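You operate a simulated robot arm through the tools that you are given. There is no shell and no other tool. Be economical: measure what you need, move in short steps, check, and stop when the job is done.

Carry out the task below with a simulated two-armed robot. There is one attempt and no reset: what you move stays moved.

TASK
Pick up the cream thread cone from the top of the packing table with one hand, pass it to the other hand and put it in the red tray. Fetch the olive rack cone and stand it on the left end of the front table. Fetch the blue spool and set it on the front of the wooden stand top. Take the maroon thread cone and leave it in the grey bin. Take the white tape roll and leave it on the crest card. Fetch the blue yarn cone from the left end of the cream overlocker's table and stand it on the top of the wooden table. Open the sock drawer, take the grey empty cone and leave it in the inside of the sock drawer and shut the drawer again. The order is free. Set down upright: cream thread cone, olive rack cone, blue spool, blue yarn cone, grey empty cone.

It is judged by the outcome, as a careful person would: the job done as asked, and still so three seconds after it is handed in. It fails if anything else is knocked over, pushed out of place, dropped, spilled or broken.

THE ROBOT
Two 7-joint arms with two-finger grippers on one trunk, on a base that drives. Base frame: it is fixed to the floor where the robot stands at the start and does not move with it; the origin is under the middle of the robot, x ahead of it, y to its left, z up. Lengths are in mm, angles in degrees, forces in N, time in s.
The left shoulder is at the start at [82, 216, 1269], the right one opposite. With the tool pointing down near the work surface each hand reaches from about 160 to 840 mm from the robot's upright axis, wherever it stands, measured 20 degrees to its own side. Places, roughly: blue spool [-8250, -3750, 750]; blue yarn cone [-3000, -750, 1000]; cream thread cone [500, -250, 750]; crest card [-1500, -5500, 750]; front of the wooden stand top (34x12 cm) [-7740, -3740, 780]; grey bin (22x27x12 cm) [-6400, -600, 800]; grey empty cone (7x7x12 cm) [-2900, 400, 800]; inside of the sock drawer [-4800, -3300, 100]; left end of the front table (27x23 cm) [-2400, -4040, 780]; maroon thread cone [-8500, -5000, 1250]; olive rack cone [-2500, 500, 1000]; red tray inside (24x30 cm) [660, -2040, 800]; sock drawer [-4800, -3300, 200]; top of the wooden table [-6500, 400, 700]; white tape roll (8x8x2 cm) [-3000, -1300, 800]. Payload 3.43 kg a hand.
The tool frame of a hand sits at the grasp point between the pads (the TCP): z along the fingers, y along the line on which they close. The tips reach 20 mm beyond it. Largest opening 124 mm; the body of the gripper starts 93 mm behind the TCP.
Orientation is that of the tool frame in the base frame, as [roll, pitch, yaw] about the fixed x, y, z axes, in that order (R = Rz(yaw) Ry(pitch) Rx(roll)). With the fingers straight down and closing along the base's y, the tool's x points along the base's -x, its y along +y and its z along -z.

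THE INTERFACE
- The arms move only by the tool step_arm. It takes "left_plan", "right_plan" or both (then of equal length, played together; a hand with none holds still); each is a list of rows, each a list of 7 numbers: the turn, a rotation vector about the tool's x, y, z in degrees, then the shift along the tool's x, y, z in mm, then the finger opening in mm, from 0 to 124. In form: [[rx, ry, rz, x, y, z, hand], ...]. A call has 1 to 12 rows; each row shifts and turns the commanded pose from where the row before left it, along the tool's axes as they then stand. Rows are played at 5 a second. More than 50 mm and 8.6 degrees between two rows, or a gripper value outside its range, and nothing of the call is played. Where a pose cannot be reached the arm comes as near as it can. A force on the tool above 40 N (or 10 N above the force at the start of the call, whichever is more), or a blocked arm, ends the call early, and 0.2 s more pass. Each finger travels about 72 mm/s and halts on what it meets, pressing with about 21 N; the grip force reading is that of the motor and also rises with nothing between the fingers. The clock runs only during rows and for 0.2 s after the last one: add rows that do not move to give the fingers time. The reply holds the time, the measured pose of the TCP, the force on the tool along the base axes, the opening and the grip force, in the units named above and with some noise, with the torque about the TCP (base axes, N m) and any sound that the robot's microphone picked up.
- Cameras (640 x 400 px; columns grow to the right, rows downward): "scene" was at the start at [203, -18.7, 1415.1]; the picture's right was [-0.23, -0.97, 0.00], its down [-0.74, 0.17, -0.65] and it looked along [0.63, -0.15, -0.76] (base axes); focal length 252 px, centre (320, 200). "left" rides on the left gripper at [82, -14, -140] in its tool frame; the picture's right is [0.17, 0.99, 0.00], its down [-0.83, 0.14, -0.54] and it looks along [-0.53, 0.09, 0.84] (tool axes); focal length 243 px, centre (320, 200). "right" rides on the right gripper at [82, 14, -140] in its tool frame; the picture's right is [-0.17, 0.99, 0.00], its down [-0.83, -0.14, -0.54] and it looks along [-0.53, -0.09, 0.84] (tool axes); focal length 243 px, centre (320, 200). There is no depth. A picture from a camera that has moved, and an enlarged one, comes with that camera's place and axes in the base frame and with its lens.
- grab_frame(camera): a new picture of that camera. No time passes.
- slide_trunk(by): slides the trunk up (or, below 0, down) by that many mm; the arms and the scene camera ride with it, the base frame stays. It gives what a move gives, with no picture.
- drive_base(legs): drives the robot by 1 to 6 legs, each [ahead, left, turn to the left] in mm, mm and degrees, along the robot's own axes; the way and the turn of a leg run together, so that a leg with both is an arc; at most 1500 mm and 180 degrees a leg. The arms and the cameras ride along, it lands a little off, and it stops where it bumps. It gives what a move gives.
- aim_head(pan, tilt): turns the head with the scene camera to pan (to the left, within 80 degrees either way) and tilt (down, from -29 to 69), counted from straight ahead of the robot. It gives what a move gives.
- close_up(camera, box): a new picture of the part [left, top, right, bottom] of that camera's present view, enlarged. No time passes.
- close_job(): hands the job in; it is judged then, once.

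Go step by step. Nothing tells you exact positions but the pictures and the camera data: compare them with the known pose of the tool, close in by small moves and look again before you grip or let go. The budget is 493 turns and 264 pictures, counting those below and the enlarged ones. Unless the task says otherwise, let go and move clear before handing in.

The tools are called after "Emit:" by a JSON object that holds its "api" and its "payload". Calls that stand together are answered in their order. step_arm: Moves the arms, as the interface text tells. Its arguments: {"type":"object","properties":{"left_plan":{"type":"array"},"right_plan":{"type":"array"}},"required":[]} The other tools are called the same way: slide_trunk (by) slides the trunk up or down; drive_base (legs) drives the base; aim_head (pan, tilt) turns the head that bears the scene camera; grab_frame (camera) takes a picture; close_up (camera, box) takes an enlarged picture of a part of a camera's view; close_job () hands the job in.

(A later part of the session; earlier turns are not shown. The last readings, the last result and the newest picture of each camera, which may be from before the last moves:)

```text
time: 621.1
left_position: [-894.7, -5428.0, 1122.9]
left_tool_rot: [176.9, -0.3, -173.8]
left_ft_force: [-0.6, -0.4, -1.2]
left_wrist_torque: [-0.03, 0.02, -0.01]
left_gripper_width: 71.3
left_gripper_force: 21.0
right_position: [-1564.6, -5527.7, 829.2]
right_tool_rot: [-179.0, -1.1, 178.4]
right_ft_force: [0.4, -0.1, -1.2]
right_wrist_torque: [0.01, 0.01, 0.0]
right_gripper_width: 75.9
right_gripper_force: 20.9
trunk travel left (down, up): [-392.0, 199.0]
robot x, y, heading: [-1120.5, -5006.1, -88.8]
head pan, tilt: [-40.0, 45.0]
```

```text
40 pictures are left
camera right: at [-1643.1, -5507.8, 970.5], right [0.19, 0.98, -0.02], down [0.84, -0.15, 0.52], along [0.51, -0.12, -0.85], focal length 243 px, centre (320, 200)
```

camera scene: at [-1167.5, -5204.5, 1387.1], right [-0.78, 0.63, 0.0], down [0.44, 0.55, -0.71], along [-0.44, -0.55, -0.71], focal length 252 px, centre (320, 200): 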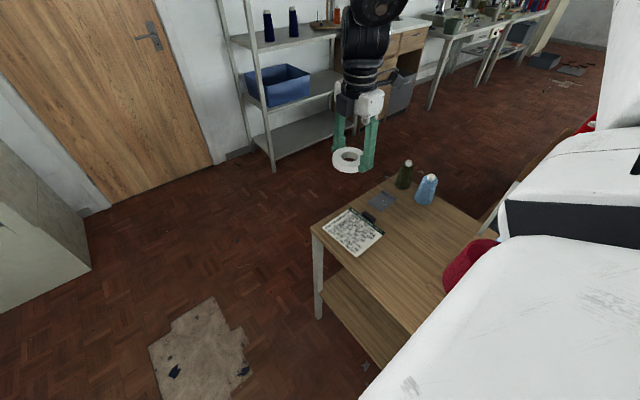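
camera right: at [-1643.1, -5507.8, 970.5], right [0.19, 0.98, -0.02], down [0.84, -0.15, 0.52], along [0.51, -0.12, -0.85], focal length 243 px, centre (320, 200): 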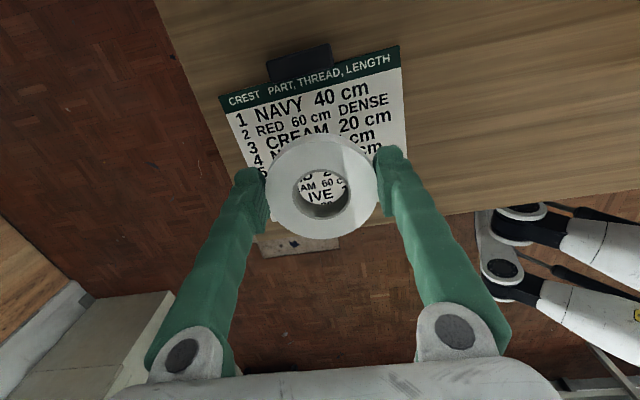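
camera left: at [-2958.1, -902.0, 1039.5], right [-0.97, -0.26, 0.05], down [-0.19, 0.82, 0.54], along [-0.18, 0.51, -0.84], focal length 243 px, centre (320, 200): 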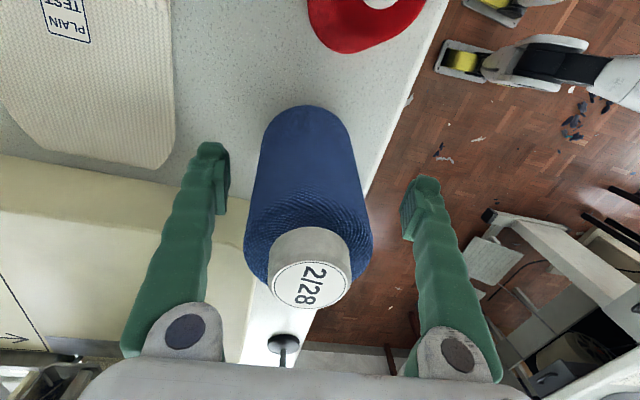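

Emit:
{"api": "step_arm", "payload": {"right_plan": [[0, 0, 0, 5, 4, 30, 55], [0, 0, 0, 0, 0, 15, 55], [0, 0, 0, 0, 0, 0, 55]]}}

Emit:
{"api": "step_arm", "payload": {"right_plan": [[0, 0, 0, 0, 0, 4, 55], [0, 0, 0, 0, 0, 0, 55]]}}

Emit:
{"api": "step_arm", "payload": {"right_plan": [[0, 0, 0, 0, 0, 4, 55], [0, 0, 0, 0, 0, 0, 55]]}}

```text
time: 621.9
left_position: [-895.6, -5429.6, 1123.3]
left_tool_rot: [176.9, -0.4, -173.7]
left_ft_force: [0.3, 0.3, -2.0]
left_wrist_torque: [-0.03, 0.01, 0.01]
left_gripper_width: 71.4
left_gripper_force: 21.4
right_position: [-1570.4, -5522.4, 781.7]
right_tool_rot: [-179.1, -1.2, 178.4]
right_ft_force: [-0.6, 0.5, -0.7]
right_wrist_torque: [-0.02, -0.02, -0.02]
right_gripper_width: 75.8
right_gripper_force: 20.6
trunk travel left (down, up): [-392.0, 199.0]
robot x, y, heading: [-1123.1, -5007.6, -89.2]
head pan, tilt: [-40.0, 45.0]
```

```text
time: 622.5
left_position: [-897.3, -5429.5, 1123.1]
left_tool_rot: [176.9, -0.4, -173.7]
left_ft_force: [0.2, 0.3, -2.4]
left_wrist_torque: [0.01, 0.03, -0.02]
left_gripper_width: 71.4
left_gripper_force: 20.9
right_position: [-1571.1, -5523.6, 778.6]
right_tool_rot: [-179.0, -1.2, 178.4]
right_ft_force: [-1.8, 0.7, 11.6]
right_wrist_torque: [0.41, -0.19, 0.09]
right_gripper_width: 75.8
right_gripper_force: 21.1
trunk travel left (down, up): [-392.0, 199.0]
robot x, y, heading: [-1120.9, -5005.9, -89.0]
head pan, tilt: [-40.0, 45.0]
```

```text
time: 623.1
left_position: [-894.2, -5428.1, 1124.3]
left_tool_rot: [177.0, -0.5, -173.7]
left_ft_force: [0.0, -0.1, -2.3]
left_wrist_torque: [0.02, 0.03, -0.01]
left_gripper_width: 71.3
left_gripper_force: 21.0
right_position: [-1569.3, -5523.3, 775.5]
right_tool_rot: [-178.9, -1.2, 178.4]
right_ft_force: [-2.5, 1.3, 29.5]
right_wrist_torque: [0.08, -0.07, 0.01]
right_gripper_width: 76.1
right_gripper_force: 20.7
trunk travel left (down, up): [-392.0, 199.0]
robot x, y, heading: [-1117.1, -5005.4, -89.1]
head pan, tilt: [-40.0, 45.0]
```

Contact. Relieve the pressure, release gently, and rise.

Emit:
{"api": "step_arm", "payload": {"right_plan": [[0, 0, 0, 0, 0, -5, 55], [0, 0, 0, 0, 0, 0, 80], [0, 0, 0, 0, 0, 0, 95], [0, 0, 0, 0, 0, 0, 95], [0, 0, 0, 0, 0, -20, 95], [0, 0, 0, 0, 0, -45, 95], [0, 0, 0, 0, 0, -45, 95], [0, 0, 0, 0, 0, -45, 95], [0, 0, 0, 0, 0, -45, 95], [0, 0, 0, 0, 0, -45, 95], [0, 0, 0, 0, 0, -45, 95], [0, 0, 0, 0, 0, 0, 95]]}}

Emit:
{"api": "grab_frame", "payload": {"camera": "right"}}

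```text
time: 625.7
left_position: [-896.8, -5429.8, 1123.2]
left_tool_rot: [176.8, -0.3, -173.7]
left_ft_force: [-0.6, -0.2, -1.5]
left_wrist_torque: [0.03, 0.04, -0.01]
left_gripper_width: 71.4
left_gripper_force: 21.6
right_position: [-1562.1, -5520.8, 1070.3]
right_tool_rot: [-179.3, -1.1, 178.3]
right_ft_force: [0.2, -0.6, -0.5]
right_wrist_torque: [0.01, 0.01, 0.02]
right_gripper_width: 95.0
right_gripper_force: 0.1
trunk travel left (down, up): [-392.0, 199.0]
robot x, y, heading: [-1120.0, -5006.4, -89.3]
head pan, tilt: [-40.0, 45.0]
```

```text
39 pictures are left
camera right: at [-1640.1, -5501.8, 1211.6], right [0.19, 0.98, -0.02], down [0.84, -0.15, 0.52], along [0.51, -0.12, -0.85], focal length 243 px, centre (320, 200)
```

right: 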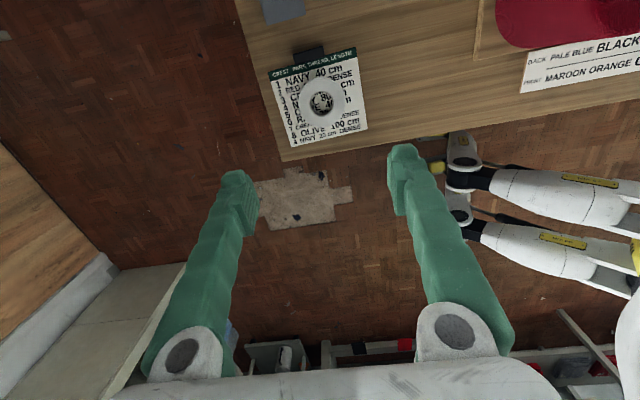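

The tape lies on the crest card. Retracting and heading west along the y≈−2250 corridor.

Emit:
{"api": "step_arm", "payload": {"right_plan": [[0, 0, 0, -36, 13, 0, 95], [0, 0, 0, -36, 13, 0, 95], [0, 0, 0, -36, 13, 0, 95], [0, 0, 0, -36, 13, 0, 95], [0, 0, 0, -36, 0, 0, 95], [0, 0, 0, 0, 0, 0, 95]]}}

Emit:
{"api": "drive_base", "payload": {"legs": [[-1400, 0, 0], [0, -330, 0], [0, 0, -90], [0, -1340, 0], [1400, 0, 0], [1400, 0, 0]]}}

```text
time: 627.1
left_position: [-896.5, -5429.8, 1123.7]
left_tool_rot: [176.8, -0.4, -173.7]
left_ft_force: [-0.6, 0.5, -2.4]
left_wrist_torque: [-0.01, 0.0, 0.0]
left_gripper_width: 71.5
left_gripper_force: 20.9
right_position: [-1384.1, -5473.3, 1061.9]
right_tool_rot: [-179.0, -1.2, 178.4]
right_ft_force: [-0.8, 0.3, 0.1]
right_wrist_torque: [-0.01, 0.0, -0.03]
right_gripper_width: 95.0
right_gripper_force: 0.3
trunk travel left (down, up): [-392.0, 199.0]
robot x, y, heading: [-1121.1, -5005.7, -89.0]
head pan, tilt: [-40.0, 45.0]
```

```text
time: 680.2
left_position: [-4657.4, -2274.6, 1122.7]
left_tool_rot: [176.9, -0.5, 91.7]
left_ft_force: [0.3, 0.0, -1.4]
left_wrist_torque: [0.05, -0.01, 0.0]
left_gripper_width: 71.1
left_gripper_force: 20.7
right_position: [-4658.7, -1783.8, 1060.5]
right_tool_rot: [-179.1, -1.2, 83.7]
right_ft_force: [0.5, -0.6, -0.5]
right_wrist_torque: [0.01, 0.02, -0.01]
right_gripper_width: 94.9
right_gripper_force: 0.0
trunk travel left (down, up): [-392.0, 199.0]
robot x, y, heading: [-4217.4, -2085.7, 176.1]
head pan, tilt: [-40.0, 45.0]
```

Emit:
{"api": "aim_head", "payload": {"pan": 5, "tilt": 18}}

Emit:
{"api": "grab_frame", "payload": {"camera": "scene"}}

```text
time: 681.4
left_position: [-4656.2, -2274.4, 1123.2]
left_tool_rot: [176.9, -0.5, 91.7]
left_ft_force: [0.4, -0.7, -2.0]
left_wrist_torque: [0.03, 0.03, 0.0]
left_gripper_width: 71.1
left_gripper_force: 21.8
right_position: [-4659.9, -1783.6, 1061.9]
right_tool_rot: [-179.1, -1.3, 83.7]
right_ft_force: [-0.2, 0.7, -0.9]
right_wrist_torque: [-0.01, 0.03, 0.0]
right_gripper_width: 95.1
right_gripper_force: 0.0
trunk travel left (down, up): [-392.0, 199.0]
robot x, y, heading: [-4212.7, -2089.4, 176.2]
head pan, tilt: [5.0, 18.0]
```

```text
38 pictures are left
camera scene: at [-4442.0, -2080.8, 1429.0], right [-0.02, 1.0, 0.0], down [0.31, 0.01, -0.95], along [-0.95, -0.02, -0.31], focal length 252 px, centre (320, 200)
```

scene: 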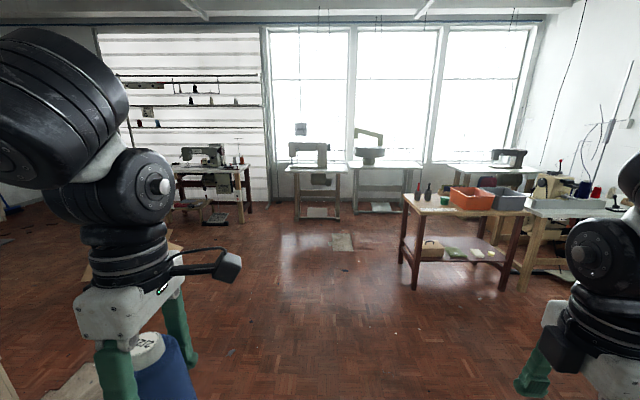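

I see the grey bin on a wooden rack to the right, and the wooden sewing stand and wall rack to the left. Driving toward the stand.

Emit:
{"api": "drive_base", "payload": {"legs": [[0, 0, 30], [1400, 0, 0], [1300, 0, 0]]}}

Emit:
{"api": "aim_head", "payload": {"pan": 0, "tilt": 15}}

Emit:
{"api": "grab_frame", "payload": {"camera": "scene"}}

```text
time: 699.0
left_position: [-6868.1, -3697.2, 1122.3]
left_tool_rot: [176.7, -0.5, 123.2]
left_ft_force: [0.0, 0.2, -2.3]
left_wrist_torque: [0.05, -0.03, -0.01]
left_gripper_width: 70.7
left_gripper_force: 21.0
right_position: [-7126.1, -3279.2, 1060.9]
right_tool_rot: [-179.2, -1.2, 115.2]
right_ft_force: [-0.5, -0.8, 0.5]
right_wrist_torque: [0.04, -0.07, 0.0]
right_gripper_width: 94.8
right_gripper_force: 0.0
trunk travel left (down, up): [-392.0, 199.0]
robot x, y, heading: [-6589.8, -3307.6, -152.3]
head pan, tilt: [5.0, 18.0]
stopped in leg 3: the robot was blocked; the commanded pose is now the measured one
```

```text
time: 699.7
left_position: [-6868.5, -3697.6, 1123.2]
left_tool_rot: [176.9, -0.4, 123.0]
left_ft_force: [0.7, -0.6, -1.6]
left_wrist_torque: [0.05, 0.03, -0.02]
left_gripper_width: 71.0
left_gripper_force: 20.3
right_position: [-7126.1, -3279.6, 1061.5]
right_tool_rot: [-179.1, -1.3, 115.3]
right_ft_force: [-1.0, -0.5, -0.9]
right_wrist_torque: [0.04, -0.03, -0.01]
right_gripper_width: 94.8
right_gripper_force: 0.0
trunk travel left (down, up): [-392.0, 199.0]
robot x, y, heading: [-6586.8, -3304.3, -152.3]
head pan, tilt: [0.0, 15.0]
```

```text
37 pictures are left
camera scene: at [-6791.0, -3413.3, 1433.7], right [-0.47, 0.88, 0.0], down [0.23, 0.12, -0.97], along [-0.85, -0.45, -0.26], focal length 252 px, centre (320, 200)
```

scene: 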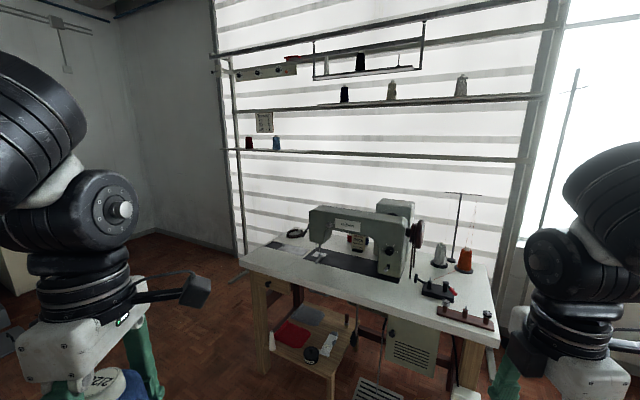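

Emit:
{"api": "close_up", "payload": {"camera": "scene", "box": [235, 190, 505, 358]}}

```text
2.37 times, centred on (370, 274) of scene
camera zoom: at [-6791.0, -3413.3, 1433.7], right [-0.47, 0.88, 0.0], down [0.23, 0.12, -0.97], along [-0.85, -0.45, -0.26], focal length 598 px, centre (202, 25)
```

zoom: 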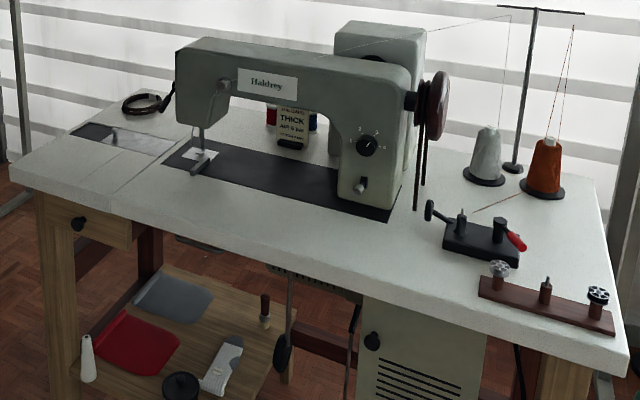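

Emit:
{"api": "drive_base", "payload": {"legs": [[-60, 0, 0]]}}

Emit:
{"api": "aim_head", "payload": {"pan": 0, "tilt": 48}}

Emit:
{"api": "grab_frame", "payload": {"camera": "scene"}}

```text
time: 700.7
left_position: [-6816.9, -3670.0, 1123.0]
left_tool_rot: [176.8, -0.4, 123.0]
left_ft_force: [-0.2, 0.3, -2.2]
left_wrist_torque: [0.01, 0.0, 0.0]
left_gripper_width: 70.9
left_gripper_force: 21.3
right_position: [-7075.5, -3253.1, 1061.1]
right_tool_rot: [-179.3, -1.2, 115.0]
right_ft_force: [0.3, 0.8, -0.9]
right_wrist_torque: [-0.01, 0.0, -0.02]
right_gripper_width: 94.9
right_gripper_force: 0.1
trunk travel left (down, up): [-392.0, 199.0]
robot x, y, heading: [-6538.0, -3281.9, -152.3]
head pan, tilt: [0.0, 15.0]
```

```text
time: 701.7
left_position: [-6817.3, -3667.8, 1123.5]
left_tool_rot: [176.9, -0.5, 123.1]
left_ft_force: [-0.5, -0.3, -2.2]
left_wrist_torque: [0.03, -0.01, 0.02]
left_gripper_width: 71.0
left_gripper_force: 20.9
right_position: [-7073.9, -3251.7, 1061.6]
right_tool_rot: [-179.1, -1.2, 115.2]
right_ft_force: [-0.5, 0.1, -0.6]
right_wrist_torque: [0.0, 0.0, -0.02]
right_gripper_width: 95.0
right_gripper_force: 0.1
trunk travel left (down, up): [-392.0, 199.0]
robot x, y, heading: [-6537.1, -3275.1, -152.1]
head pan, tilt: [0.0, 48.0]
```

```text
35 pictures are left
camera scene: at [-6726.4, -3379.1, 1382.8], right [-0.47, 0.89, 0.0], down [0.66, 0.35, -0.67], along [-0.59, -0.31, -0.74], focal length 252 px, centre (320, 200)
```

scene: 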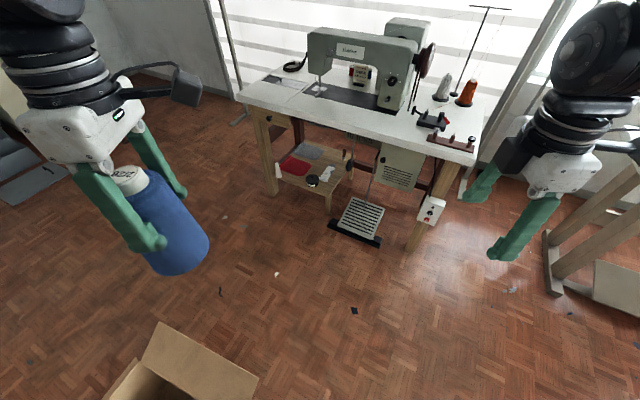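

There's a cardboard box on the floor to the left, which I'd brushed. I'll go around: west first, then strafe left in front of the sewing stand.

Emit:
{"api": "drive_base", "payload": {"legs": [[0, 0, -28], [0, -80, 0], [640, 0, 0], [0, 680, 0]]}}

Emit:
{"api": "aim_head", "payload": {"pan": 0, "tilt": 35}}

Emit:
{"api": "grab_frame", "payload": {"camera": "scene"}}

```text
time: 718.5
left_position: [-7613.9, -4093.1, 1122.5]
left_tool_rot: [176.9, -0.4, 96.2]
left_ft_force: [0.6, -0.4, -2.3]
left_wrist_torque: [-0.01, 0.02, -0.01]
left_gripper_width: 70.9
left_gripper_force: 21.0
right_position: [-7657.1, -3603.7, 1061.2]
right_tool_rot: [-179.1, -1.2, 88.3]
right_ft_force: [0.6, -0.5, 0.3]
right_wrist_torque: [-0.02, 0.01, 0.01]
right_gripper_width: 95.2
right_gripper_force: 0.0
trunk travel left (down, up): [-392.0, 199.0]
robot x, y, heading: [-7187.8, -3868.1, -179.0]
head pan, tilt: [0.0, 48.0]
```

```text
time: 719.2
left_position: [-7613.7, -4093.0, 1122.9]
left_tool_rot: [176.9, -0.4, 96.4]
left_ft_force: [-0.2, 0.6, -2.4]
left_wrist_torque: [0.02, -0.01, 0.03]
left_gripper_width: 70.6
left_gripper_force: 20.9
right_position: [-7656.1, -3603.8, 1061.2]
right_tool_rot: [-179.1, -1.2, 88.4]
right_ft_force: [0.7, 1.3, 0.2]
right_wrist_torque: [0.0, 0.01, -0.01]
right_gripper_width: 94.9
right_gripper_force: 0.1
trunk travel left (down, up): [-392.0, 199.0]
robot x, y, heading: [-7188.0, -3869.8, -179.2]
head pan, tilt: [0.0, 35.0]
```

```text
34 pictures are left
camera scene: at [-7411.2, -3874.5, 1401.8], right [-0.02, 1.0, 0.0], down [0.57, 0.01, -0.82], along [-0.82, -0.01, -0.57], focal length 252 px, centre (320, 200)
```

scene: 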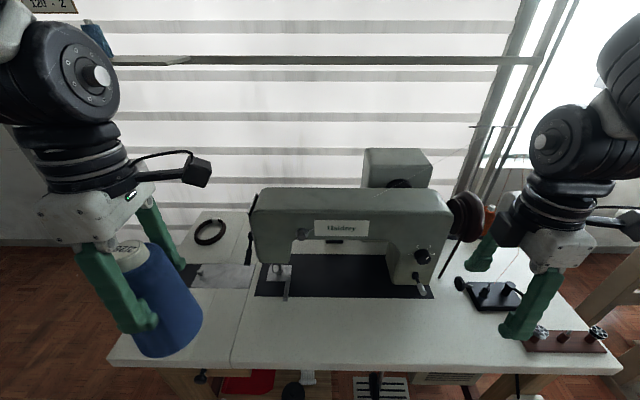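

The spool is hidden behind the machine arm. I'll pull the left hand clear, move forward, and raise the right hand over the machine to look behind it.

Emit:
{"api": "step_arm", "payload": {"left_plan": [[0, 0, 0, -20, 20, -10, 60], [0, 0, 0, -20, 20, -10, 60], [0, 0, 0, -20, 20, -10, 60], [0, 0, 0, 0, 0, 0, 60]], "right_plan": [[0, 0, 0, 0, 0, -40, 95], [0, 0, 0, 0, 0, -40, 95], [0, 0, 0, 0, 0, -40, 80], [0, 0, 0, 0, 0, -30, 70]]}}

Emit:
{"api": "drive_base", "payload": {"legs": [[105, 0, 0]]}}

Emit:
{"api": "step_arm", "payload": {"right_plan": [[0, 0, 0, -30, -30, 0, 70], [0, 0, 0, -30, -38, 0, 70], [0, 0, 0, -30, -38, 0, 70], [0, 0, 0, -20, -38, 0, 70], [0, 0, 0, 0, 0, 0, 70]]}}

Emit:
{"api": "grab_frame", "payload": {"camera": "right"}}

```text
time: 720.2
left_position: [-7546.5, -4142.4, 1149.2]
left_tool_rot: [176.9, -0.4, 96.2]
left_ft_force: [0.5, 1.2, -1.8]
left_wrist_torque: [0.03, -0.01, -0.01]
left_gripper_width: 71.0
left_gripper_force: 21.3
left hand out of reach, approached as far as the arm can: row 3
right_position: [-7653.9, -3605.8, 1211.9]
right_tool_rot: [-179.2, -1.3, 88.3]
right_ft_force: [0.0, 0.0, -0.2]
right_wrist_torque: [-0.01, 0.0, -0.05]
right_gripper_width: 70.2
right_gripper_force: 0.1
trunk travel left (down, up): [-392.0, 199.0]
robot x, y, heading: [-7185.6, -3871.3, -179.1]
head pan, tilt: [0.0, 35.0]
```

```text
time: 721.5
left_position: [-7653.3, -4143.3, 1150.8]
left_tool_rot: [177.1, -0.4, 96.3]
left_ft_force: [0.6, -0.5, -1.8]
left_wrist_torque: [0.02, 0.03, 0.02]
left_gripper_width: 70.7
left_gripper_force: 21.0
right_position: [-7761.0, -3608.2, 1212.1]
right_tool_rot: [-179.0, -1.3, 88.4]
right_ft_force: [-0.2, -0.3, 0.9]
right_wrist_torque: [0.03, 0.02, 0.0]
right_gripper_width: 70.0
right_gripper_force: 0.1
trunk travel left (down, up): [-392.0, 199.0]
robot x, y, heading: [-7297.8, -3872.5, -179.2]
head pan, tilt: [0.0, 35.0]
```

```text
time: 722.8
left_position: [-7653.3, -4144.3, 1152.1]
left_tool_rot: [176.9, -0.5, 96.2]
left_ft_force: [0.2, 0.1, -1.9]
left_wrist_torque: [0.02, 0.03, 0.0]
left_gripper_width: 71.1
left_gripper_force: 20.5
right_position: [-7823.9, -3619.0, 1154.6]
right_tool_rot: [-178.8, -0.6, 88.4]
right_ft_force: [0.4, 0.5, -0.6]
right_wrist_torque: [0.02, 0.01, 0.01]
right_gripper_width: 70.0
right_gripper_force: 0.0
right hand out of reach, approached as far as the arm can: row 1, 2, 3, 4
trunk travel left (down, up): [-392.0, 199.0]
robot x, y, heading: [-7296.5, -3871.8, -179.0]
head pan, tilt: [0.0, 35.0]
```

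```text
33 pictures are left
camera right: at [-7805.9, -3537.6, 1295.4], right [0.98, -0.19, -0.02], down [-0.15, -0.83, 0.53], along [-0.12, -0.52, -0.85], focal length 243 px, centre (320, 200)
```

right: 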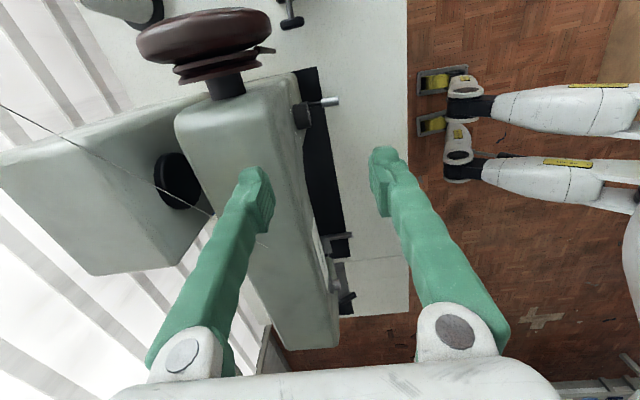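

The reach is limited by shoulder height; raising the trunk will help me get over the machine.

Emit:
{"api": "slide_trunk", "payload": {"by": 195}}

Emit:
{"api": "step_arm", "payload": {"right_plan": [[0, 0, 0, -20, -38, 20, 70], [0, 0, 0, -20, -38, 20, 70], [0, 0, 0, -20, -38, 20, 70], [0, 0, 0, -20, -38, 20, 70], [0, 0, 0, -20, -38, 20, 70], [0, 0, 0, 0, 0, 0, 70]]}}

Emit:
{"api": "grab_frame", "payload": {"camera": "right"}}

Emit:
{"api": "grab_frame", "payload": {"camera": "scene"}}

```text
time: 724.9
left_position: [-7654.8, -4144.3, 1345.2]
left_tool_rot: [176.8, -0.4, 96.3]
left_ft_force: [0.1, -0.6, -2.3]
left_wrist_torque: [0.03, 0.0, 0.01]
left_gripper_width: 71.0
left_gripper_force: 20.9
right_position: [-7743.1, -3616.3, 1539.3]
right_tool_rot: [-155.3, 0.5, 88.3]
right_ft_force: [-0.5, 0.5, -0.6]
right_wrist_torque: [0.01, -0.02, 0.05]
right_gripper_width: 70.1
right_gripper_force: 0.0
trunk travel left (down, up): [-587.0, 4.0]
robot x, y, heading: [-7292.1, -3867.3, -179.0]
head pan, tilt: [0.0, 35.0]
```

```text
time: 726.3
left_position: [-7653.5, -4143.4, 1346.9]
left_tool_rot: [177.0, -0.3, 96.2]
left_ft_force: [-0.5, -0.1, -2.5]
left_wrist_torque: [0.05, 0.03, -0.01]
left_gripper_width: 71.1
left_gripper_force: 21.2
right_position: [-7822.7, -3609.0, 1492.3]
right_tool_rot: [-155.0, 0.7, 88.4]
right_ft_force: [0.7, -0.5, 0.6]
right_wrist_torque: [-0.02, 0.05, -0.03]
right_gripper_width: 70.1
right_gripper_force: 0.0
right hand out of reach, approached as far as the arm can: row 1, 2, 3, 4, 5
trunk travel left (down, up): [-587.0, 4.0]
robot x, y, heading: [-7294.6, -3868.6, -179.2]
head pan, tilt: [0.0, 35.0]
```

```text
32 pictures are left
camera right: at [-7749.6, -3527.0, 1612.4], right [0.89, -0.2, -0.42], down [0.08, -0.83, 0.56], along [-0.45, -0.53, -0.72], focal length 243 px, centre (320, 200)
```

right: 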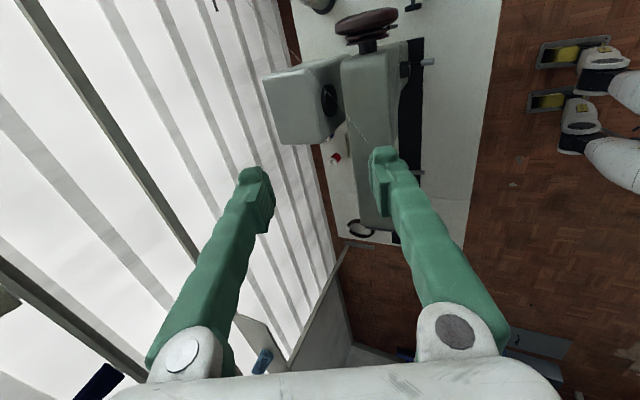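

```text
31 pictures are left
camera scene: at [-7394.3, -3874.4, 1618.4], right [-0.02, 1.0, 0.0], down [0.57, 0.01, -0.82], along [-0.82, -0.01, -0.57], focal length 252 px, centre (320, 200)
```

scene: 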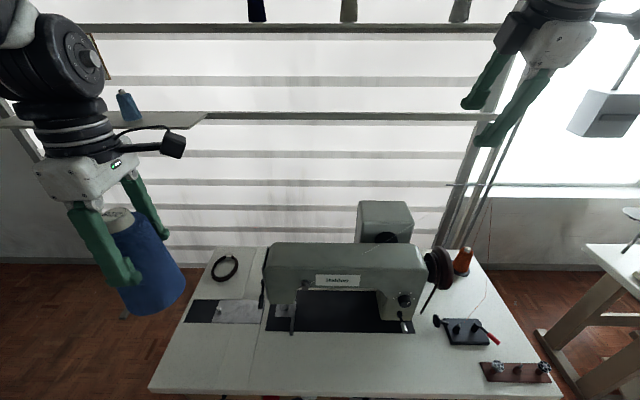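

The spool sits low behind the machine next to a motor housing, and is best reached from the table's left end with a tilted left hand. I'll first fetch the maroon cone with the right hand, and come back for the spool later.

Emit:
{"api": "drive_base", "payload": {"legs": [[-110, 0, 0], [0, 1250, -0.8]]}}

Emit:
{"api": "step_arm", "payload": {"right_plan": [[-8, 0, 0, 0, 0, 20, 90], [-8, 0, 0, 0, 0, 20, 90], [-8, 0, 0, 0, 0, 20, 90], [0, 0, 8.5, 0, 0, 20, 90], [0, 0, 8.5, 0, 0, 0, 90], [0, 0, 8.5, 0, 0, 0, 90], [0, 0, 8.5, 0, 0, 0, 90], [0, 0, 8.5, 0, 0, 0, 90], [0, 0, 8.5, 0, 0, 0, 90], [0, 0, 8.5, 0, 0, 0, 90], [0, 0, 8.5, 0, 0, 0, 90], [0, 0, 8.5, 0, 0, 0, 90]]}}

Emit:
{"api": "aim_head", "payload": {"pan": -10, "tilt": 10}}

Emit:
{"api": "grab_frame", "payload": {"camera": "scene"}}

```text
time: 744.2
left_position: [-7558.8, -5391.7, 1347.0]
left_tool_rot: [176.9, -0.5, 93.8]
left_ft_force: [0.7, 0.0, -2.0]
left_wrist_torque: [0.03, -0.04, 0.01]
left_gripper_width: 70.9
left_gripper_force: 20.9
right_position: [-7706.5, -4849.9, 1491.2]
right_tool_rot: [-155.1, 0.6, 86.1]
right_ft_force: [0.5, -0.2, 1.4]
right_wrist_torque: [-0.02, -0.01, -0.01]
right_gripper_width: 69.8
right_gripper_force: 0.0
trunk travel left (down, up): [-587.0, 4.0]
robot x, y, heading: [-7187.1, -5131.3, 178.5]
head pan, tilt: [0.0, 35.0]
```

```text
time: 746.9
left_position: [-7558.3, -5391.5, 1346.3]
left_tool_rot: [177.0, -0.4, 93.9]
left_ft_force: [0.6, 0.0, -2.9]
left_wrist_torque: [0.01, -0.01, -0.04]
left_gripper_width: 70.9
left_gripper_force: 21.2
right_position: [-7669.7, -4807.4, 1367.6]
right_tool_rot: [179.6, 1.0, 9.4]
right_ft_force: [-0.6, 0.4, -0.4]
right_wrist_torque: [-0.01, 0.04, -0.02]
right_gripper_width: 90.1
right_gripper_force: 0.1
right hand out of reach, approached as far as the arm can: row 1, 2, 3
trunk travel left (down, up): [-587.0, 4.0]
robot x, y, heading: [-7191.0, -5135.4, 178.5]
head pan, tilt: [0.0, 35.0]
```

```text
time: 747.7
left_position: [-7559.8, -5392.8, 1345.4]
left_tool_rot: [177.0, -0.4, 93.9]
left_ft_force: [0.5, 0.5, -2.1]
left_wrist_torque: [0.02, 0.01, -0.01]
left_gripper_width: 70.6
left_gripper_force: 21.1
right_position: [-7668.2, -4806.0, 1366.8]
right_tool_rot: [179.6, 1.1, 9.6]
right_ft_force: [0.3, -0.4, -0.5]
right_wrist_torque: [0.01, 0.02, 0.0]
right_gripper_width: 89.9
right_gripper_force: 0.0
trunk travel left (down, up): [-587.0, 4.0]
robot x, y, heading: [-7189.6, -5132.3, 178.2]
head pan, tilt: [-10.0, 10.0]
```

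```text
30 pictures are left
camera scene: at [-7292.3, -5116.5, 1658.4], right [0.2, 0.98, 0.0], down [0.17, -0.03, -0.98], along [-0.97, 0.19, -0.17], focal length 252 px, centre (320, 200)
```

scene: 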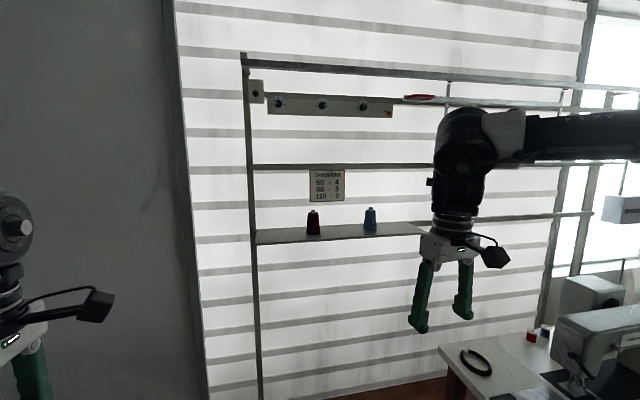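

Maroon cone located at about [-8399,-4932], base z≈1298, on the small shelf. I'll drive closer and tilt the right hand 45° forward.

Emit:
{"api": "drive_base", "payload": {"legs": [[420, 0, 1.5]]}}

Emit:
{"api": "step_arm", "payload": {"right_plan": [[0, 0, 8, 0, 0, -10, 90], [0, -7.5, 0, 0, 0, -20, 90], [0, -7.5, 0, 0, 0, -20, 90], [0, -7.5, 0, 0, 0, -20, 90], [0, -7.5, 0, 0, 0, -20, 90], [0, -7.5, 0, 0, 0, 0, 90], [0, -7.5, 0, 0, 0, 0, 90], [0, 0, 0, 0, 25, 0, 90], [0, 0, 0, 0, 25, 0, 90], [0, 0, 0, 0, 25, 0, 90], [0, 0, 0, 0, 25, 0, 90], [0, 0, 0, 0, 0, 0, 90]]}}

Emit:
{"api": "grab_frame", "payload": {"camera": "right"}}

```text
time: 750.8
left_position: [-7965.2, -5400.0, 1347.9]
left_tool_rot: [177.1, -0.4, 95.7]
left_ft_force: [0.3, -0.8, -1.4]
left_wrist_torque: [0.0, 0.06, 0.03]
left_gripper_width: 71.0
left_gripper_force: 21.0
right_position: [-8093.1, -4819.8, 1367.9]
right_tool_rot: [179.7, 1.2, 11.3]
right_ft_force: [0.0, -0.2, -0.4]
right_wrist_torque: [0.03, 0.0, 0.0]
right_gripper_width: 89.9
right_gripper_force: 0.1
trunk travel left (down, up): [-587.0, 4.0]
robot x, y, heading: [-7607.3, -5129.4, -179.7]
head pan, tilt: [-10.0, 10.0]
```

```text
time: 753.4
left_position: [-7965.0, -5399.8, 1346.0]
left_tool_rot: [176.9, -0.5, 95.9]
left_ft_force: [0.4, 0.0, -1.9]
left_wrist_torque: [0.0, 0.05, 0.02]
left_gripper_width: 70.7
left_gripper_force: 21.4
right_position: [-8099.7, -4885.3, 1470.8]
right_tool_rot: [179.2, 46.1, 3.1]
right_ft_force: [0.9, -0.2, 0.2]
right_wrist_torque: [-0.01, 0.03, 0.0]
right_gripper_width: 90.0
right_gripper_force: 0.0
right hand out of reach, approached as far as the arm can: row 9, 10, 11
trunk travel left (down, up): [-587.0, 4.0]
robot x, y, heading: [-7604.2, -5129.6, -179.8]
head pan, tilt: [-10.0, 10.0]
```

```text
29 pictures are left
camera right: at [-7942.0, -4888.1, 1509.5], right [-0.05, -0.99, 0.13], down [-0.2, 0.14, 0.97], along [-0.98, 0.03, -0.2], focal length 243 px, centre (320, 200)
```

right: 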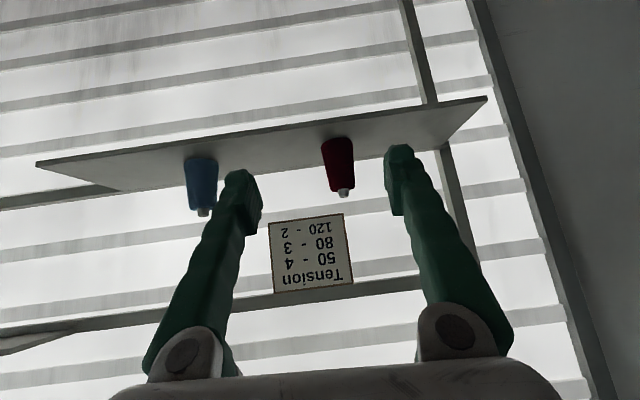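

Maroon cone refined to [-8399,-4926], z 1299–1409. Driving forward 190 mm, then approaching along the tool axis.

Emit:
{"api": "drive_base", "payload": {"legs": [[190, 0, 0]]}}

Emit:
{"api": "step_arm", "payload": {"right_plan": [[0, 0, 0, 10, 18, 20, 90], [0, 0, 0, 10, 18, 30, 90], [0, 0, 0, 0, 0, 40, 90], [0, 0, 0, 0, 0, 0, 90]]}}

Emit:
{"api": "grab_frame", "payload": {"camera": "right"}}

```text
time: 755.2
left_position: [-8149.4, -5399.4, 1346.3]
left_tool_rot: [177.1, -0.4, 95.5]
left_ft_force: [-0.5, -0.1, -1.3]
left_wrist_torque: [0.02, 0.04, 0.0]
left_gripper_width: 71.0
left_gripper_force: 20.9
right_position: [-8282.8, -4885.4, 1472.2]
right_tool_rot: [179.2, 46.1, 2.9]
right_ft_force: [0.0, 1.1, 0.2]
right_wrist_torque: [-0.01, 0.05, -0.03]
right_gripper_width: 90.2
right_gripper_force: 0.1
trunk travel left (down, up): [-587.0, 4.0]
robot x, y, heading: [-7790.7, -5135.7, -179.8]
head pan, tilt: [-10.0, 10.0]
```

```text
time: 756.2
left_position: [-8152.5, -5399.0, 1345.8]
left_tool_rot: [176.9, -0.3, 95.6]
left_ft_force: [0.0, -0.8, -2.7]
left_wrist_torque: [0.0, 0.02, 0.01]
left_gripper_width: 71.0
left_gripper_force: 21.0
right_position: [-8350.5, -4909.1, 1400.7]
right_tool_rot: [179.1, 46.1, 2.9]
right_ft_force: [0.6, 0.4, -0.2]
right_wrist_torque: [0.0, 0.02, 0.01]
right_gripper_width: 89.9
right_gripper_force: 0.0
right hand out of reach, approached as far as the arm can: row 1, 2
trunk travel left (down, up): [-587.0, 4.0]
robot x, y, heading: [-7790.4, -5130.8, -179.7]
head pan, tilt: [-10.0, 10.0]
```

```text
28 pictures are left
camera right: at [-8192.2, -4912.9, 1438.3], right [-0.06, -0.99, 0.13], down [-0.2, 0.14, 0.97], along [-0.98, 0.03, -0.2], focal length 243 px, centre (320, 200)
```

right: 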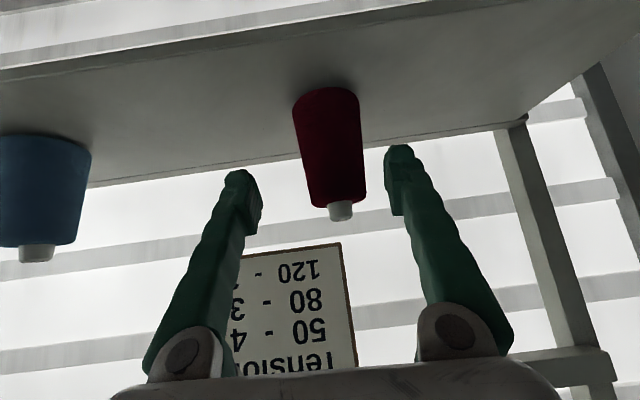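

Emit:
{"api": "drive_base", "payload": {"legs": [[0, 16, 0]]}}

Emit:
{"api": "step_arm", "payload": {"right_plan": [[0, 0, 0, 2, 0, 20, 90], [0, 0, 0, 2, 0, 25, 90], [0, 0, 0, 2, 0, 18, 90], [0, 0, 0, 0, 0, 0, 90]]}}

Emit:
{"api": "grab_frame", "payload": {"camera": "right"}}

```text
time: 757.1
left_position: [-8152.6, -5412.0, 1346.0]
left_tool_rot: [176.8, -0.4, 95.6]
left_ft_force: [0.1, 1.1, -2.0]
left_wrist_torque: [-0.02, 0.03, -0.01]
left_gripper_width: 70.9
left_gripper_force: 21.1
right_position: [-8350.7, -4922.1, 1399.2]
right_tool_rot: [178.9, 46.0, 2.7]
right_ft_force: [-0.5, -0.2, 0.1]
right_wrist_torque: [-0.05, 0.01, 0.03]
right_gripper_width: 90.2
right_gripper_force: 0.1
trunk travel left (down, up): [-587.0, 4.0]
robot x, y, heading: [-7791.9, -5147.9, -180.0]
head pan, tilt: [-10.0, 10.0]
```

```text
time: 758.1
left_position: [-8150.9, -5416.7, 1346.0]
left_tool_rot: [176.9, -0.4, 95.5]
left_ft_force: [-0.2, -0.7, -2.8]
left_wrist_torque: [0.02, -0.02, 0.0]
left_gripper_width: 70.7
left_gripper_force: 21.0
right_position: [-8390.9, -4926.3, 1348.2]
right_tool_rot: [179.2, 46.0, 2.8]
right_ft_force: [1.4, -0.1, 0.0]
right_wrist_torque: [-0.02, 0.0, 0.03]
right_gripper_width: 90.1
right_gripper_force: 0.1
trunk travel left (down, up): [-587.0, 4.0]
robot x, y, heading: [-7792.5, -5148.1, -179.4]
head pan, tilt: [-10.0, 10.0]
```

```text
27 pictures are left
camera right: at [-8232.7, -4930.7, 1387.7], right [-0.06, -0.99, 0.13], down [-0.2, 0.14, 0.97], along [-0.98, 0.03, -0.2], focal length 243 px, centre (320, 200)
```

right: 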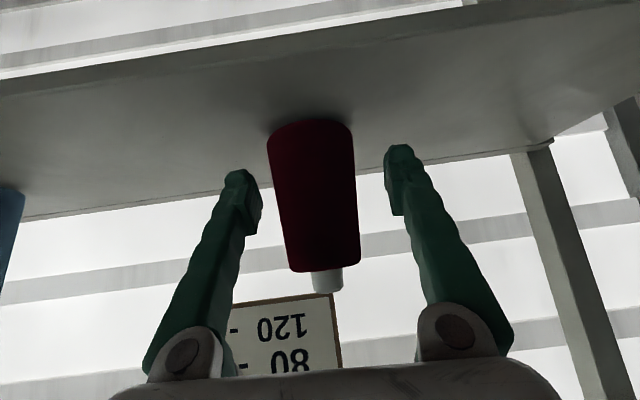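

Cone centred between the fingers. Close, lift, and pull back.

Emit:
{"api": "step_arm", "payload": {"right_plan": [[0, 0, 0, 0, 0, 0, 65], [0, 0, 0, 0, 0, 0, 45], [0, 0, 0, 0, 0, 0, 35], [0, 0, 0, 0, 0, 0, 35], [0, 0, 0, -10, 0, -10, 35], [0, 0, 0, -20, 0, -20, 35], [0, 0, 0, -14, 0, -14, 35], [0, 0, 0, 0, 0, 0, 35]]}}

Emit:
{"api": "drive_base", "payload": {"legs": [[-550, 0, 0]]}}

Emit:
{"api": "grab_frame", "payload": {"camera": "right"}}

```text
time: 759.9
left_position: [-8152.8, -5415.0, 1347.0]
left_tool_rot: [176.9, -0.4, 95.5]
left_ft_force: [-0.5, 0.1, -1.6]
left_wrist_torque: [0.03, 0.03, -0.01]
left_gripper_width: 70.8
left_gripper_force: 21.1
right_position: [-8392.1, -4926.4, 1411.3]
right_tool_rot: [179.1, 45.9, 2.8]
right_ft_force: [-1.0, -0.1, -1.5]
right_wrist_torque: [0.01, 0.0, -0.03]
right_gripper_width: 57.8
right_gripper_force: 21.1
trunk travel left (down, up): [-587.0, 4.0]
robot x, y, heading: [-7784.5, -5148.9, -179.9]
head pan, tilt: [-10.0, 10.0]
```

```text
time: 763.7
left_position: [-7608.5, -5412.4, 1344.8]
left_tool_rot: [176.7, -0.5, 95.9]
left_ft_force: [-0.4, -0.3, -1.9]
left_wrist_torque: [0.05, -0.02, -0.02]
left_gripper_width: 70.8
left_gripper_force: 20.8
right_position: [-7851.4, -4927.8, 1409.6]
right_tool_rot: [179.1, 45.8, 3.2]
right_ft_force: [-0.3, 0.0, -1.3]
right_wrist_torque: [0.04, -0.03, 0.01]
right_gripper_width: 58.0
right_gripper_force: 21.0
trunk travel left (down, up): [-587.0, 4.0]
robot x, y, heading: [-7249.0, -5144.9, -179.5]
head pan, tilt: [-10.0, 10.0]
```

```text
26 pictures are left
camera right: at [-7693.3, -4928.8, 1449.2], right [-0.05, -0.99, 0.13], down [-0.2, 0.14, 0.97], along [-0.98, 0.02, -0.21], focal length 243 px, centre (320, 200)
```

right: 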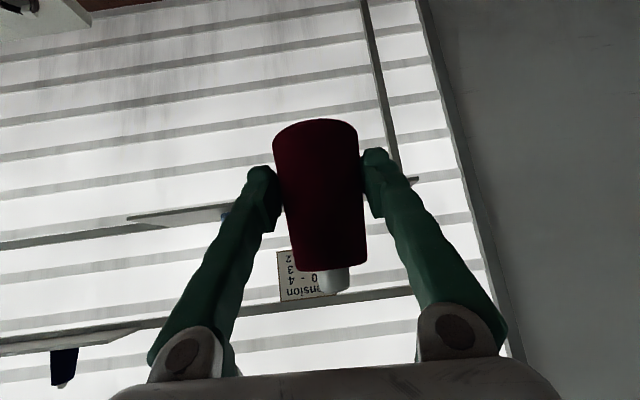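

Maroon cone secured. Driving north in front of the window, then toward the grey bin.

Emit:
{"api": "drive_base", "payload": {"legs": [[50, 0, -0.5], [0, -1400, 0], [0, -1300, 0], [0, 0, -90], [600, -650, 0]]}}

Emit:
{"api": "aim_head", "payload": {"pan": -5, "tilt": 30}}

Emit:
{"api": "grab_frame", "payload": {"camera": "scene"}}

```text
time: 813.6
left_position: [-6966.1, -1514.2, 1346.3]
left_tool_rot: [176.8, -0.4, 6.1]
left_ft_force: [-0.7, -0.1, -2.6]
left_wrist_torque: [0.01, -0.02, 0.04]
left_gripper_width: 70.6
left_gripper_force: 20.9
right_position: [-6479.9, -1268.8, 1410.4]
right_tool_rot: [179.2, 46.0, -86.6]
right_ft_force: [0.6, -0.2, -1.3]
right_wrist_torque: [-0.01, 0.0, 0.01]
right_gripper_width: 56.8
right_gripper_force: 20.8
trunk travel left (down, up): [-587.0, 4.0]
robot x, y, heading: [-6695.5, -1871.4, 90.8]
head pan, tilt: [-10.0, 10.0]
```

```text
time: 814.5
left_position: [-6965.6, -1513.4, 1345.4]
left_tool_rot: [176.8, -0.3, 6.2]
left_ft_force: [0.5, -0.2, -1.2]
left_wrist_torque: [-0.01, 0.0, -0.01]
left_gripper_width: 70.5
left_gripper_force: 21.0
right_position: [-6479.4, -1268.8, 1410.5]
right_tool_rot: [179.1, 46.0, -86.8]
right_ft_force: [0.7, 0.0, -1.5]
right_wrist_torque: [0.01, 0.02, 0.02]
right_gripper_width: 56.9
right_gripper_force: 21.0
trunk travel left (down, up): [-587.0, 4.0]
robot x, y, heading: [-6696.8, -1875.9, 90.6]
head pan, tilt: [-5.0, 30.0]
```

```text
25 pictures are left
camera scene: at [-6685.9, -1770.9, 1626.1], right [1.0, -0.07, 0.0], down [-0.04, -0.5, -0.87], along [0.06, 0.86, -0.5], focal length 252 px, centre (320, 200)
```

scene: 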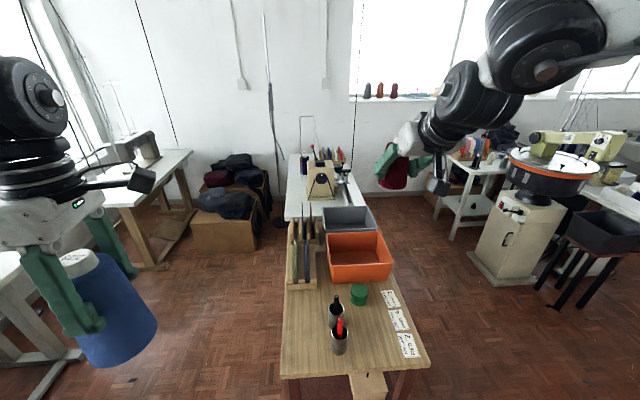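

The grey bin sits behind the orange one, near [-6450,-710]. I'll go around to the table's left side and face +x.

Emit:
{"api": "drive_base", "payload": {"legs": [[0, 440, -0.7], [1380, 0, 0], [0, 0, -90]]}}

Emit:
{"api": "aim_head", "payload": {"pan": 5, "tilt": 38}}

Emit:
{"api": "grab_frame", "payload": {"camera": "scene"}}

```text
time: 834.2
left_position: [-6776.0, -205.7, 1345.2]
left_tool_rot: [176.9, -0.4, -82.2]
left_ft_force: [-0.4, -0.1, -2.0]
left_wrist_torque: [-0.05, 0.0, 0.0]
left_gripper_width: 70.3
left_gripper_force: 20.9
right_position: [-6516.2, -684.1, 1410.5]
right_tool_rot: [179.1, 45.8, -174.9]
right_ft_force: [0.7, 0.0, -1.5]
right_wrist_torque: [0.04, 0.03, -0.01]
right_gripper_width: 56.6
right_gripper_force: 20.8
trunk travel left (down, up): [-587.0, 4.0]
robot x, y, heading: [-7128.4, -488.7, 2.6]
head pan, tilt: [-5.0, 30.0]
```

```text
time: 834.9
left_position: [-6774.9, -206.0, 1345.8]
left_tool_rot: [176.9, -0.3, -82.2]
left_ft_force: [0.2, 0.2, -1.5]
left_wrist_torque: [0.02, 0.01, 0.0]
left_gripper_width: 70.3
left_gripper_force: 21.1
right_position: [-6515.7, -684.5, 1410.8]
right_tool_rot: [179.1, 45.9, -174.9]
right_ft_force: [0.4, 0.6, -1.6]
right_wrist_torque: [-0.01, 0.04, -0.03]
right_gripper_width: 56.4
right_gripper_force: 21.3
trunk travel left (down, up): [-587.0, 4.0]
robot x, y, heading: [-7128.4, -487.8, 2.7]
head pan, tilt: [5.0, 38.0]
```

```text
24 pictures are left
camera scene: at [-7026.2, -476.6, 1613.8], right [0.13, -0.99, 0.0], down [-0.61, -0.08, -0.79], along [0.78, 0.1, -0.62], focal length 252 px, centre (320, 200)
```

scene: 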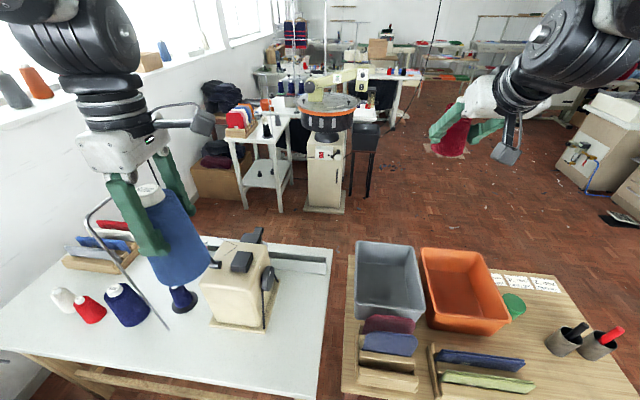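

Clear view: the right hand is almost above the grey bin. I'll centre it and lower with the trunk.

Emit:
{"api": "step_arm", "payload": {"right_plan": [[0, 0, 0, -16, 10, 16, 35], [0, 0, 0, -16, 10, 16, 35], [0, 0, 0, 0, 0, 0, 35]]}}

Emit:
{"api": "slide_trunk", "payload": {"by": -300}}

Emit:
{"api": "grab_frame", "payload": {"camera": "right"}}

```text
time: 835.7
left_position: [-6776.4, -205.1, 1346.3]
left_tool_rot: [177.0, -0.4, -82.1]
left_ft_force: [-0.8, 0.2, -1.5]
left_wrist_torque: [-0.02, -0.01, 0.02]
left_gripper_width: 70.5
left_gripper_force: 20.5
right_position: [-6474.9, -666.1, 1412.6]
right_tool_rot: [179.0, 46.0, -174.9]
right_ft_force: [-0.7, 0.1, -0.7]
right_wrist_torque: [-0.01, 0.0, 0.04]
right_gripper_width: 56.0
right_gripper_force: 21.3
right hand out of reach, approached as far as the arm can: row 2
trunk travel left (down, up): [-587.0, 4.0]
robot x, y, heading: [-7124.6, -487.0, 2.8]
head pan, tilt: [5.0, 38.0]
```

```text
time: 838.7
left_position: [-6765.8, -205.4, 1028.4]
left_tool_rot: [172.0, 0.0, -82.2]
left_ft_force: [0.1, 0.3, -2.5]
left_wrist_torque: [0.03, 0.03, 0.03]
left_gripper_width: 70.3
left_gripper_force: 21.4
right_position: [-6472.1, -666.4, 1110.2]
right_tool_rot: [179.0, 45.8, -174.6]
right_ft_force: [-0.6, 0.5, -0.7]
right_wrist_torque: [0.04, 0.04, 0.0]
right_gripper_width: 56.1
right_gripper_force: 20.9
trunk travel left (down, up): [-287.0, 304.0]
robot x, y, heading: [-7124.5, -487.7, 2.7]
head pan, tilt: [5.0, 38.0]
```

```text
23 pictures are left
camera right: at [-6630.6, -667.8, 1150.5], right [0.01, 0.99, 0.13], down [0.21, -0.13, 0.97], along [0.98, 0.02, -0.21], focal length 243 px, centre (320, 200)
```

right: 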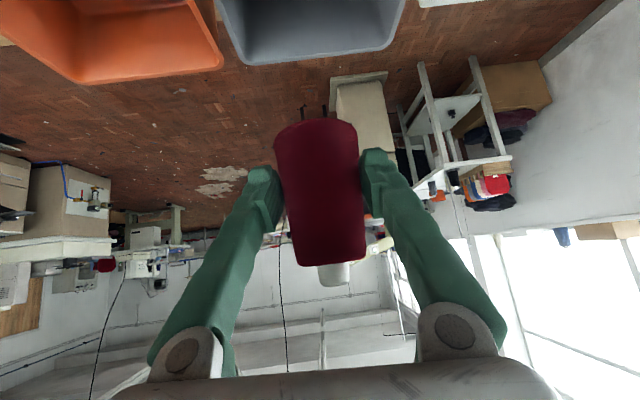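

Emit:
{"api": "step_arm", "payload": {"right_plan": [[0, 0, 0, 12, 6, -12, 35], [0, 0, 0, 29, 0, 28, 35], [0, 0, 0, 29, 0, 28, 35], [0, 0, 0, 29, 0, 28, 35], [0, 0, 0, 29, 0, 28, 35], [0, 0, 0, 0, 0, 0, 35]]}}

Emit:
{"api": "grab_frame", "payload": {"camera": "scene"}}

```text
time: 840.1
left_position: [-6766.8, -205.1, 1027.6]
left_tool_rot: [172.2, 0.0, -82.2]
left_ft_force: [-0.9, 0.0, -1.8]
left_wrist_torque: [-0.02, -0.03, 0.0]
left_gripper_width: 70.2
left_gripper_force: 21.3
right_position: [-6465.0, -674.9, 957.7]
right_tool_rot: [179.1, 45.8, -174.4]
right_ft_force: [-0.6, -0.4, -1.7]
right_wrist_torque: [0.01, 0.0, 0.0]
right_gripper_width: 55.8
right_gripper_force: 20.7
right hand out of reach, approached as far as the arm can: row 1, 2, 3, 4
trunk travel left (down, up): [-287.0, 304.0]
robot x, y, heading: [-7122.9, -489.0, 2.5]
head pan, tilt: [5.0, 38.0]
```

```text
22 pictures are left
camera scene: at [-6878.6, -469.7, 1293.8], right [0.13, -0.99, 0.0], down [-0.61, -0.08, -0.79], along [0.78, 0.1, -0.62], focal length 252 px, centre (320, 200)
```

scene: 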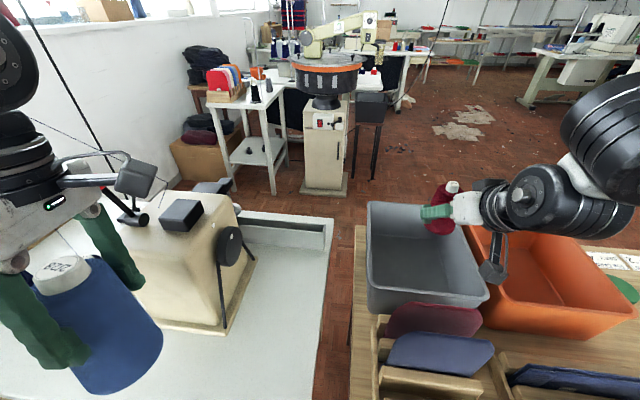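

Emit:
{"api": "drive_base", "payload": {"legs": [[-22, 30, 0]]}}

Emit:
{"api": "slide_trunk", "payload": {"by": -75}}

Emit:
{"api": "grab_frame", "payload": {"camera": "scene"}}

```text
time: 841.2
left_position: [-6788.5, -177.2, 1027.2]
left_tool_rot: [172.1, 0.1, -82.1]
left_ft_force: [-0.8, 0.5, -1.5]
left_wrist_torque: [-0.03, -0.06, 0.01]
left_gripper_width: 70.6
left_gripper_force: 21.0
right_position: [-6485.9, -645.3, 956.9]
right_tool_rot: [179.0, 45.6, -174.5]
right_ft_force: [-0.8, 0.8, -0.9]
right_wrist_torque: [0.01, 0.0, 0.0]
right_gripper_width: 55.6
right_gripper_force: 21.3
trunk travel left (down, up): [-287.0, 304.0]
robot x, y, heading: [-7147.7, -458.2, 2.7]
head pan, tilt: [5.0, 38.0]
```

```text
time: 841.9
left_position: [-6785.3, -176.5, 965.4]
left_tool_rot: [170.1, 0.0, -82.1]
left_ft_force: [-0.3, 0.3, -2.0]
left_wrist_torque: [0.0, 0.0, -0.01]
left_gripper_width: 70.6
left_gripper_force: 21.0
right_position: [-6482.7, -646.1, 898.4]
right_tool_rot: [178.6, 44.9, -174.6]
right_ft_force: [-1.2, -2.4, 25.9]
right_wrist_torque: [-0.31, 4.46, 0.37]
right_gripper_width: 55.6
right_gripper_force: 20.9
trunk travel left (down, up): [-234.0, 357.0]
robot x, y, heading: [-7147.2, -460.8, 2.5]
head pan, tilt: [5.0, 38.0]
stopped: the force on the tool passed its limit at 63 N (the readings are from after the stop); the commanded pose is now the measured one
```

```text
21 pictures are left
camera scene: at [-6886.6, -440.7, 1238.5], right [0.13, -0.99, 0.0], down [-0.61, -0.08, -0.79], along [0.78, 0.1, -0.61], focal length 252 px, centre (320, 200)
```

scene: 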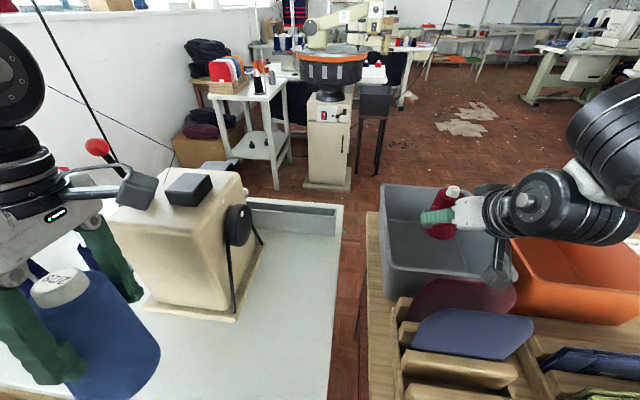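

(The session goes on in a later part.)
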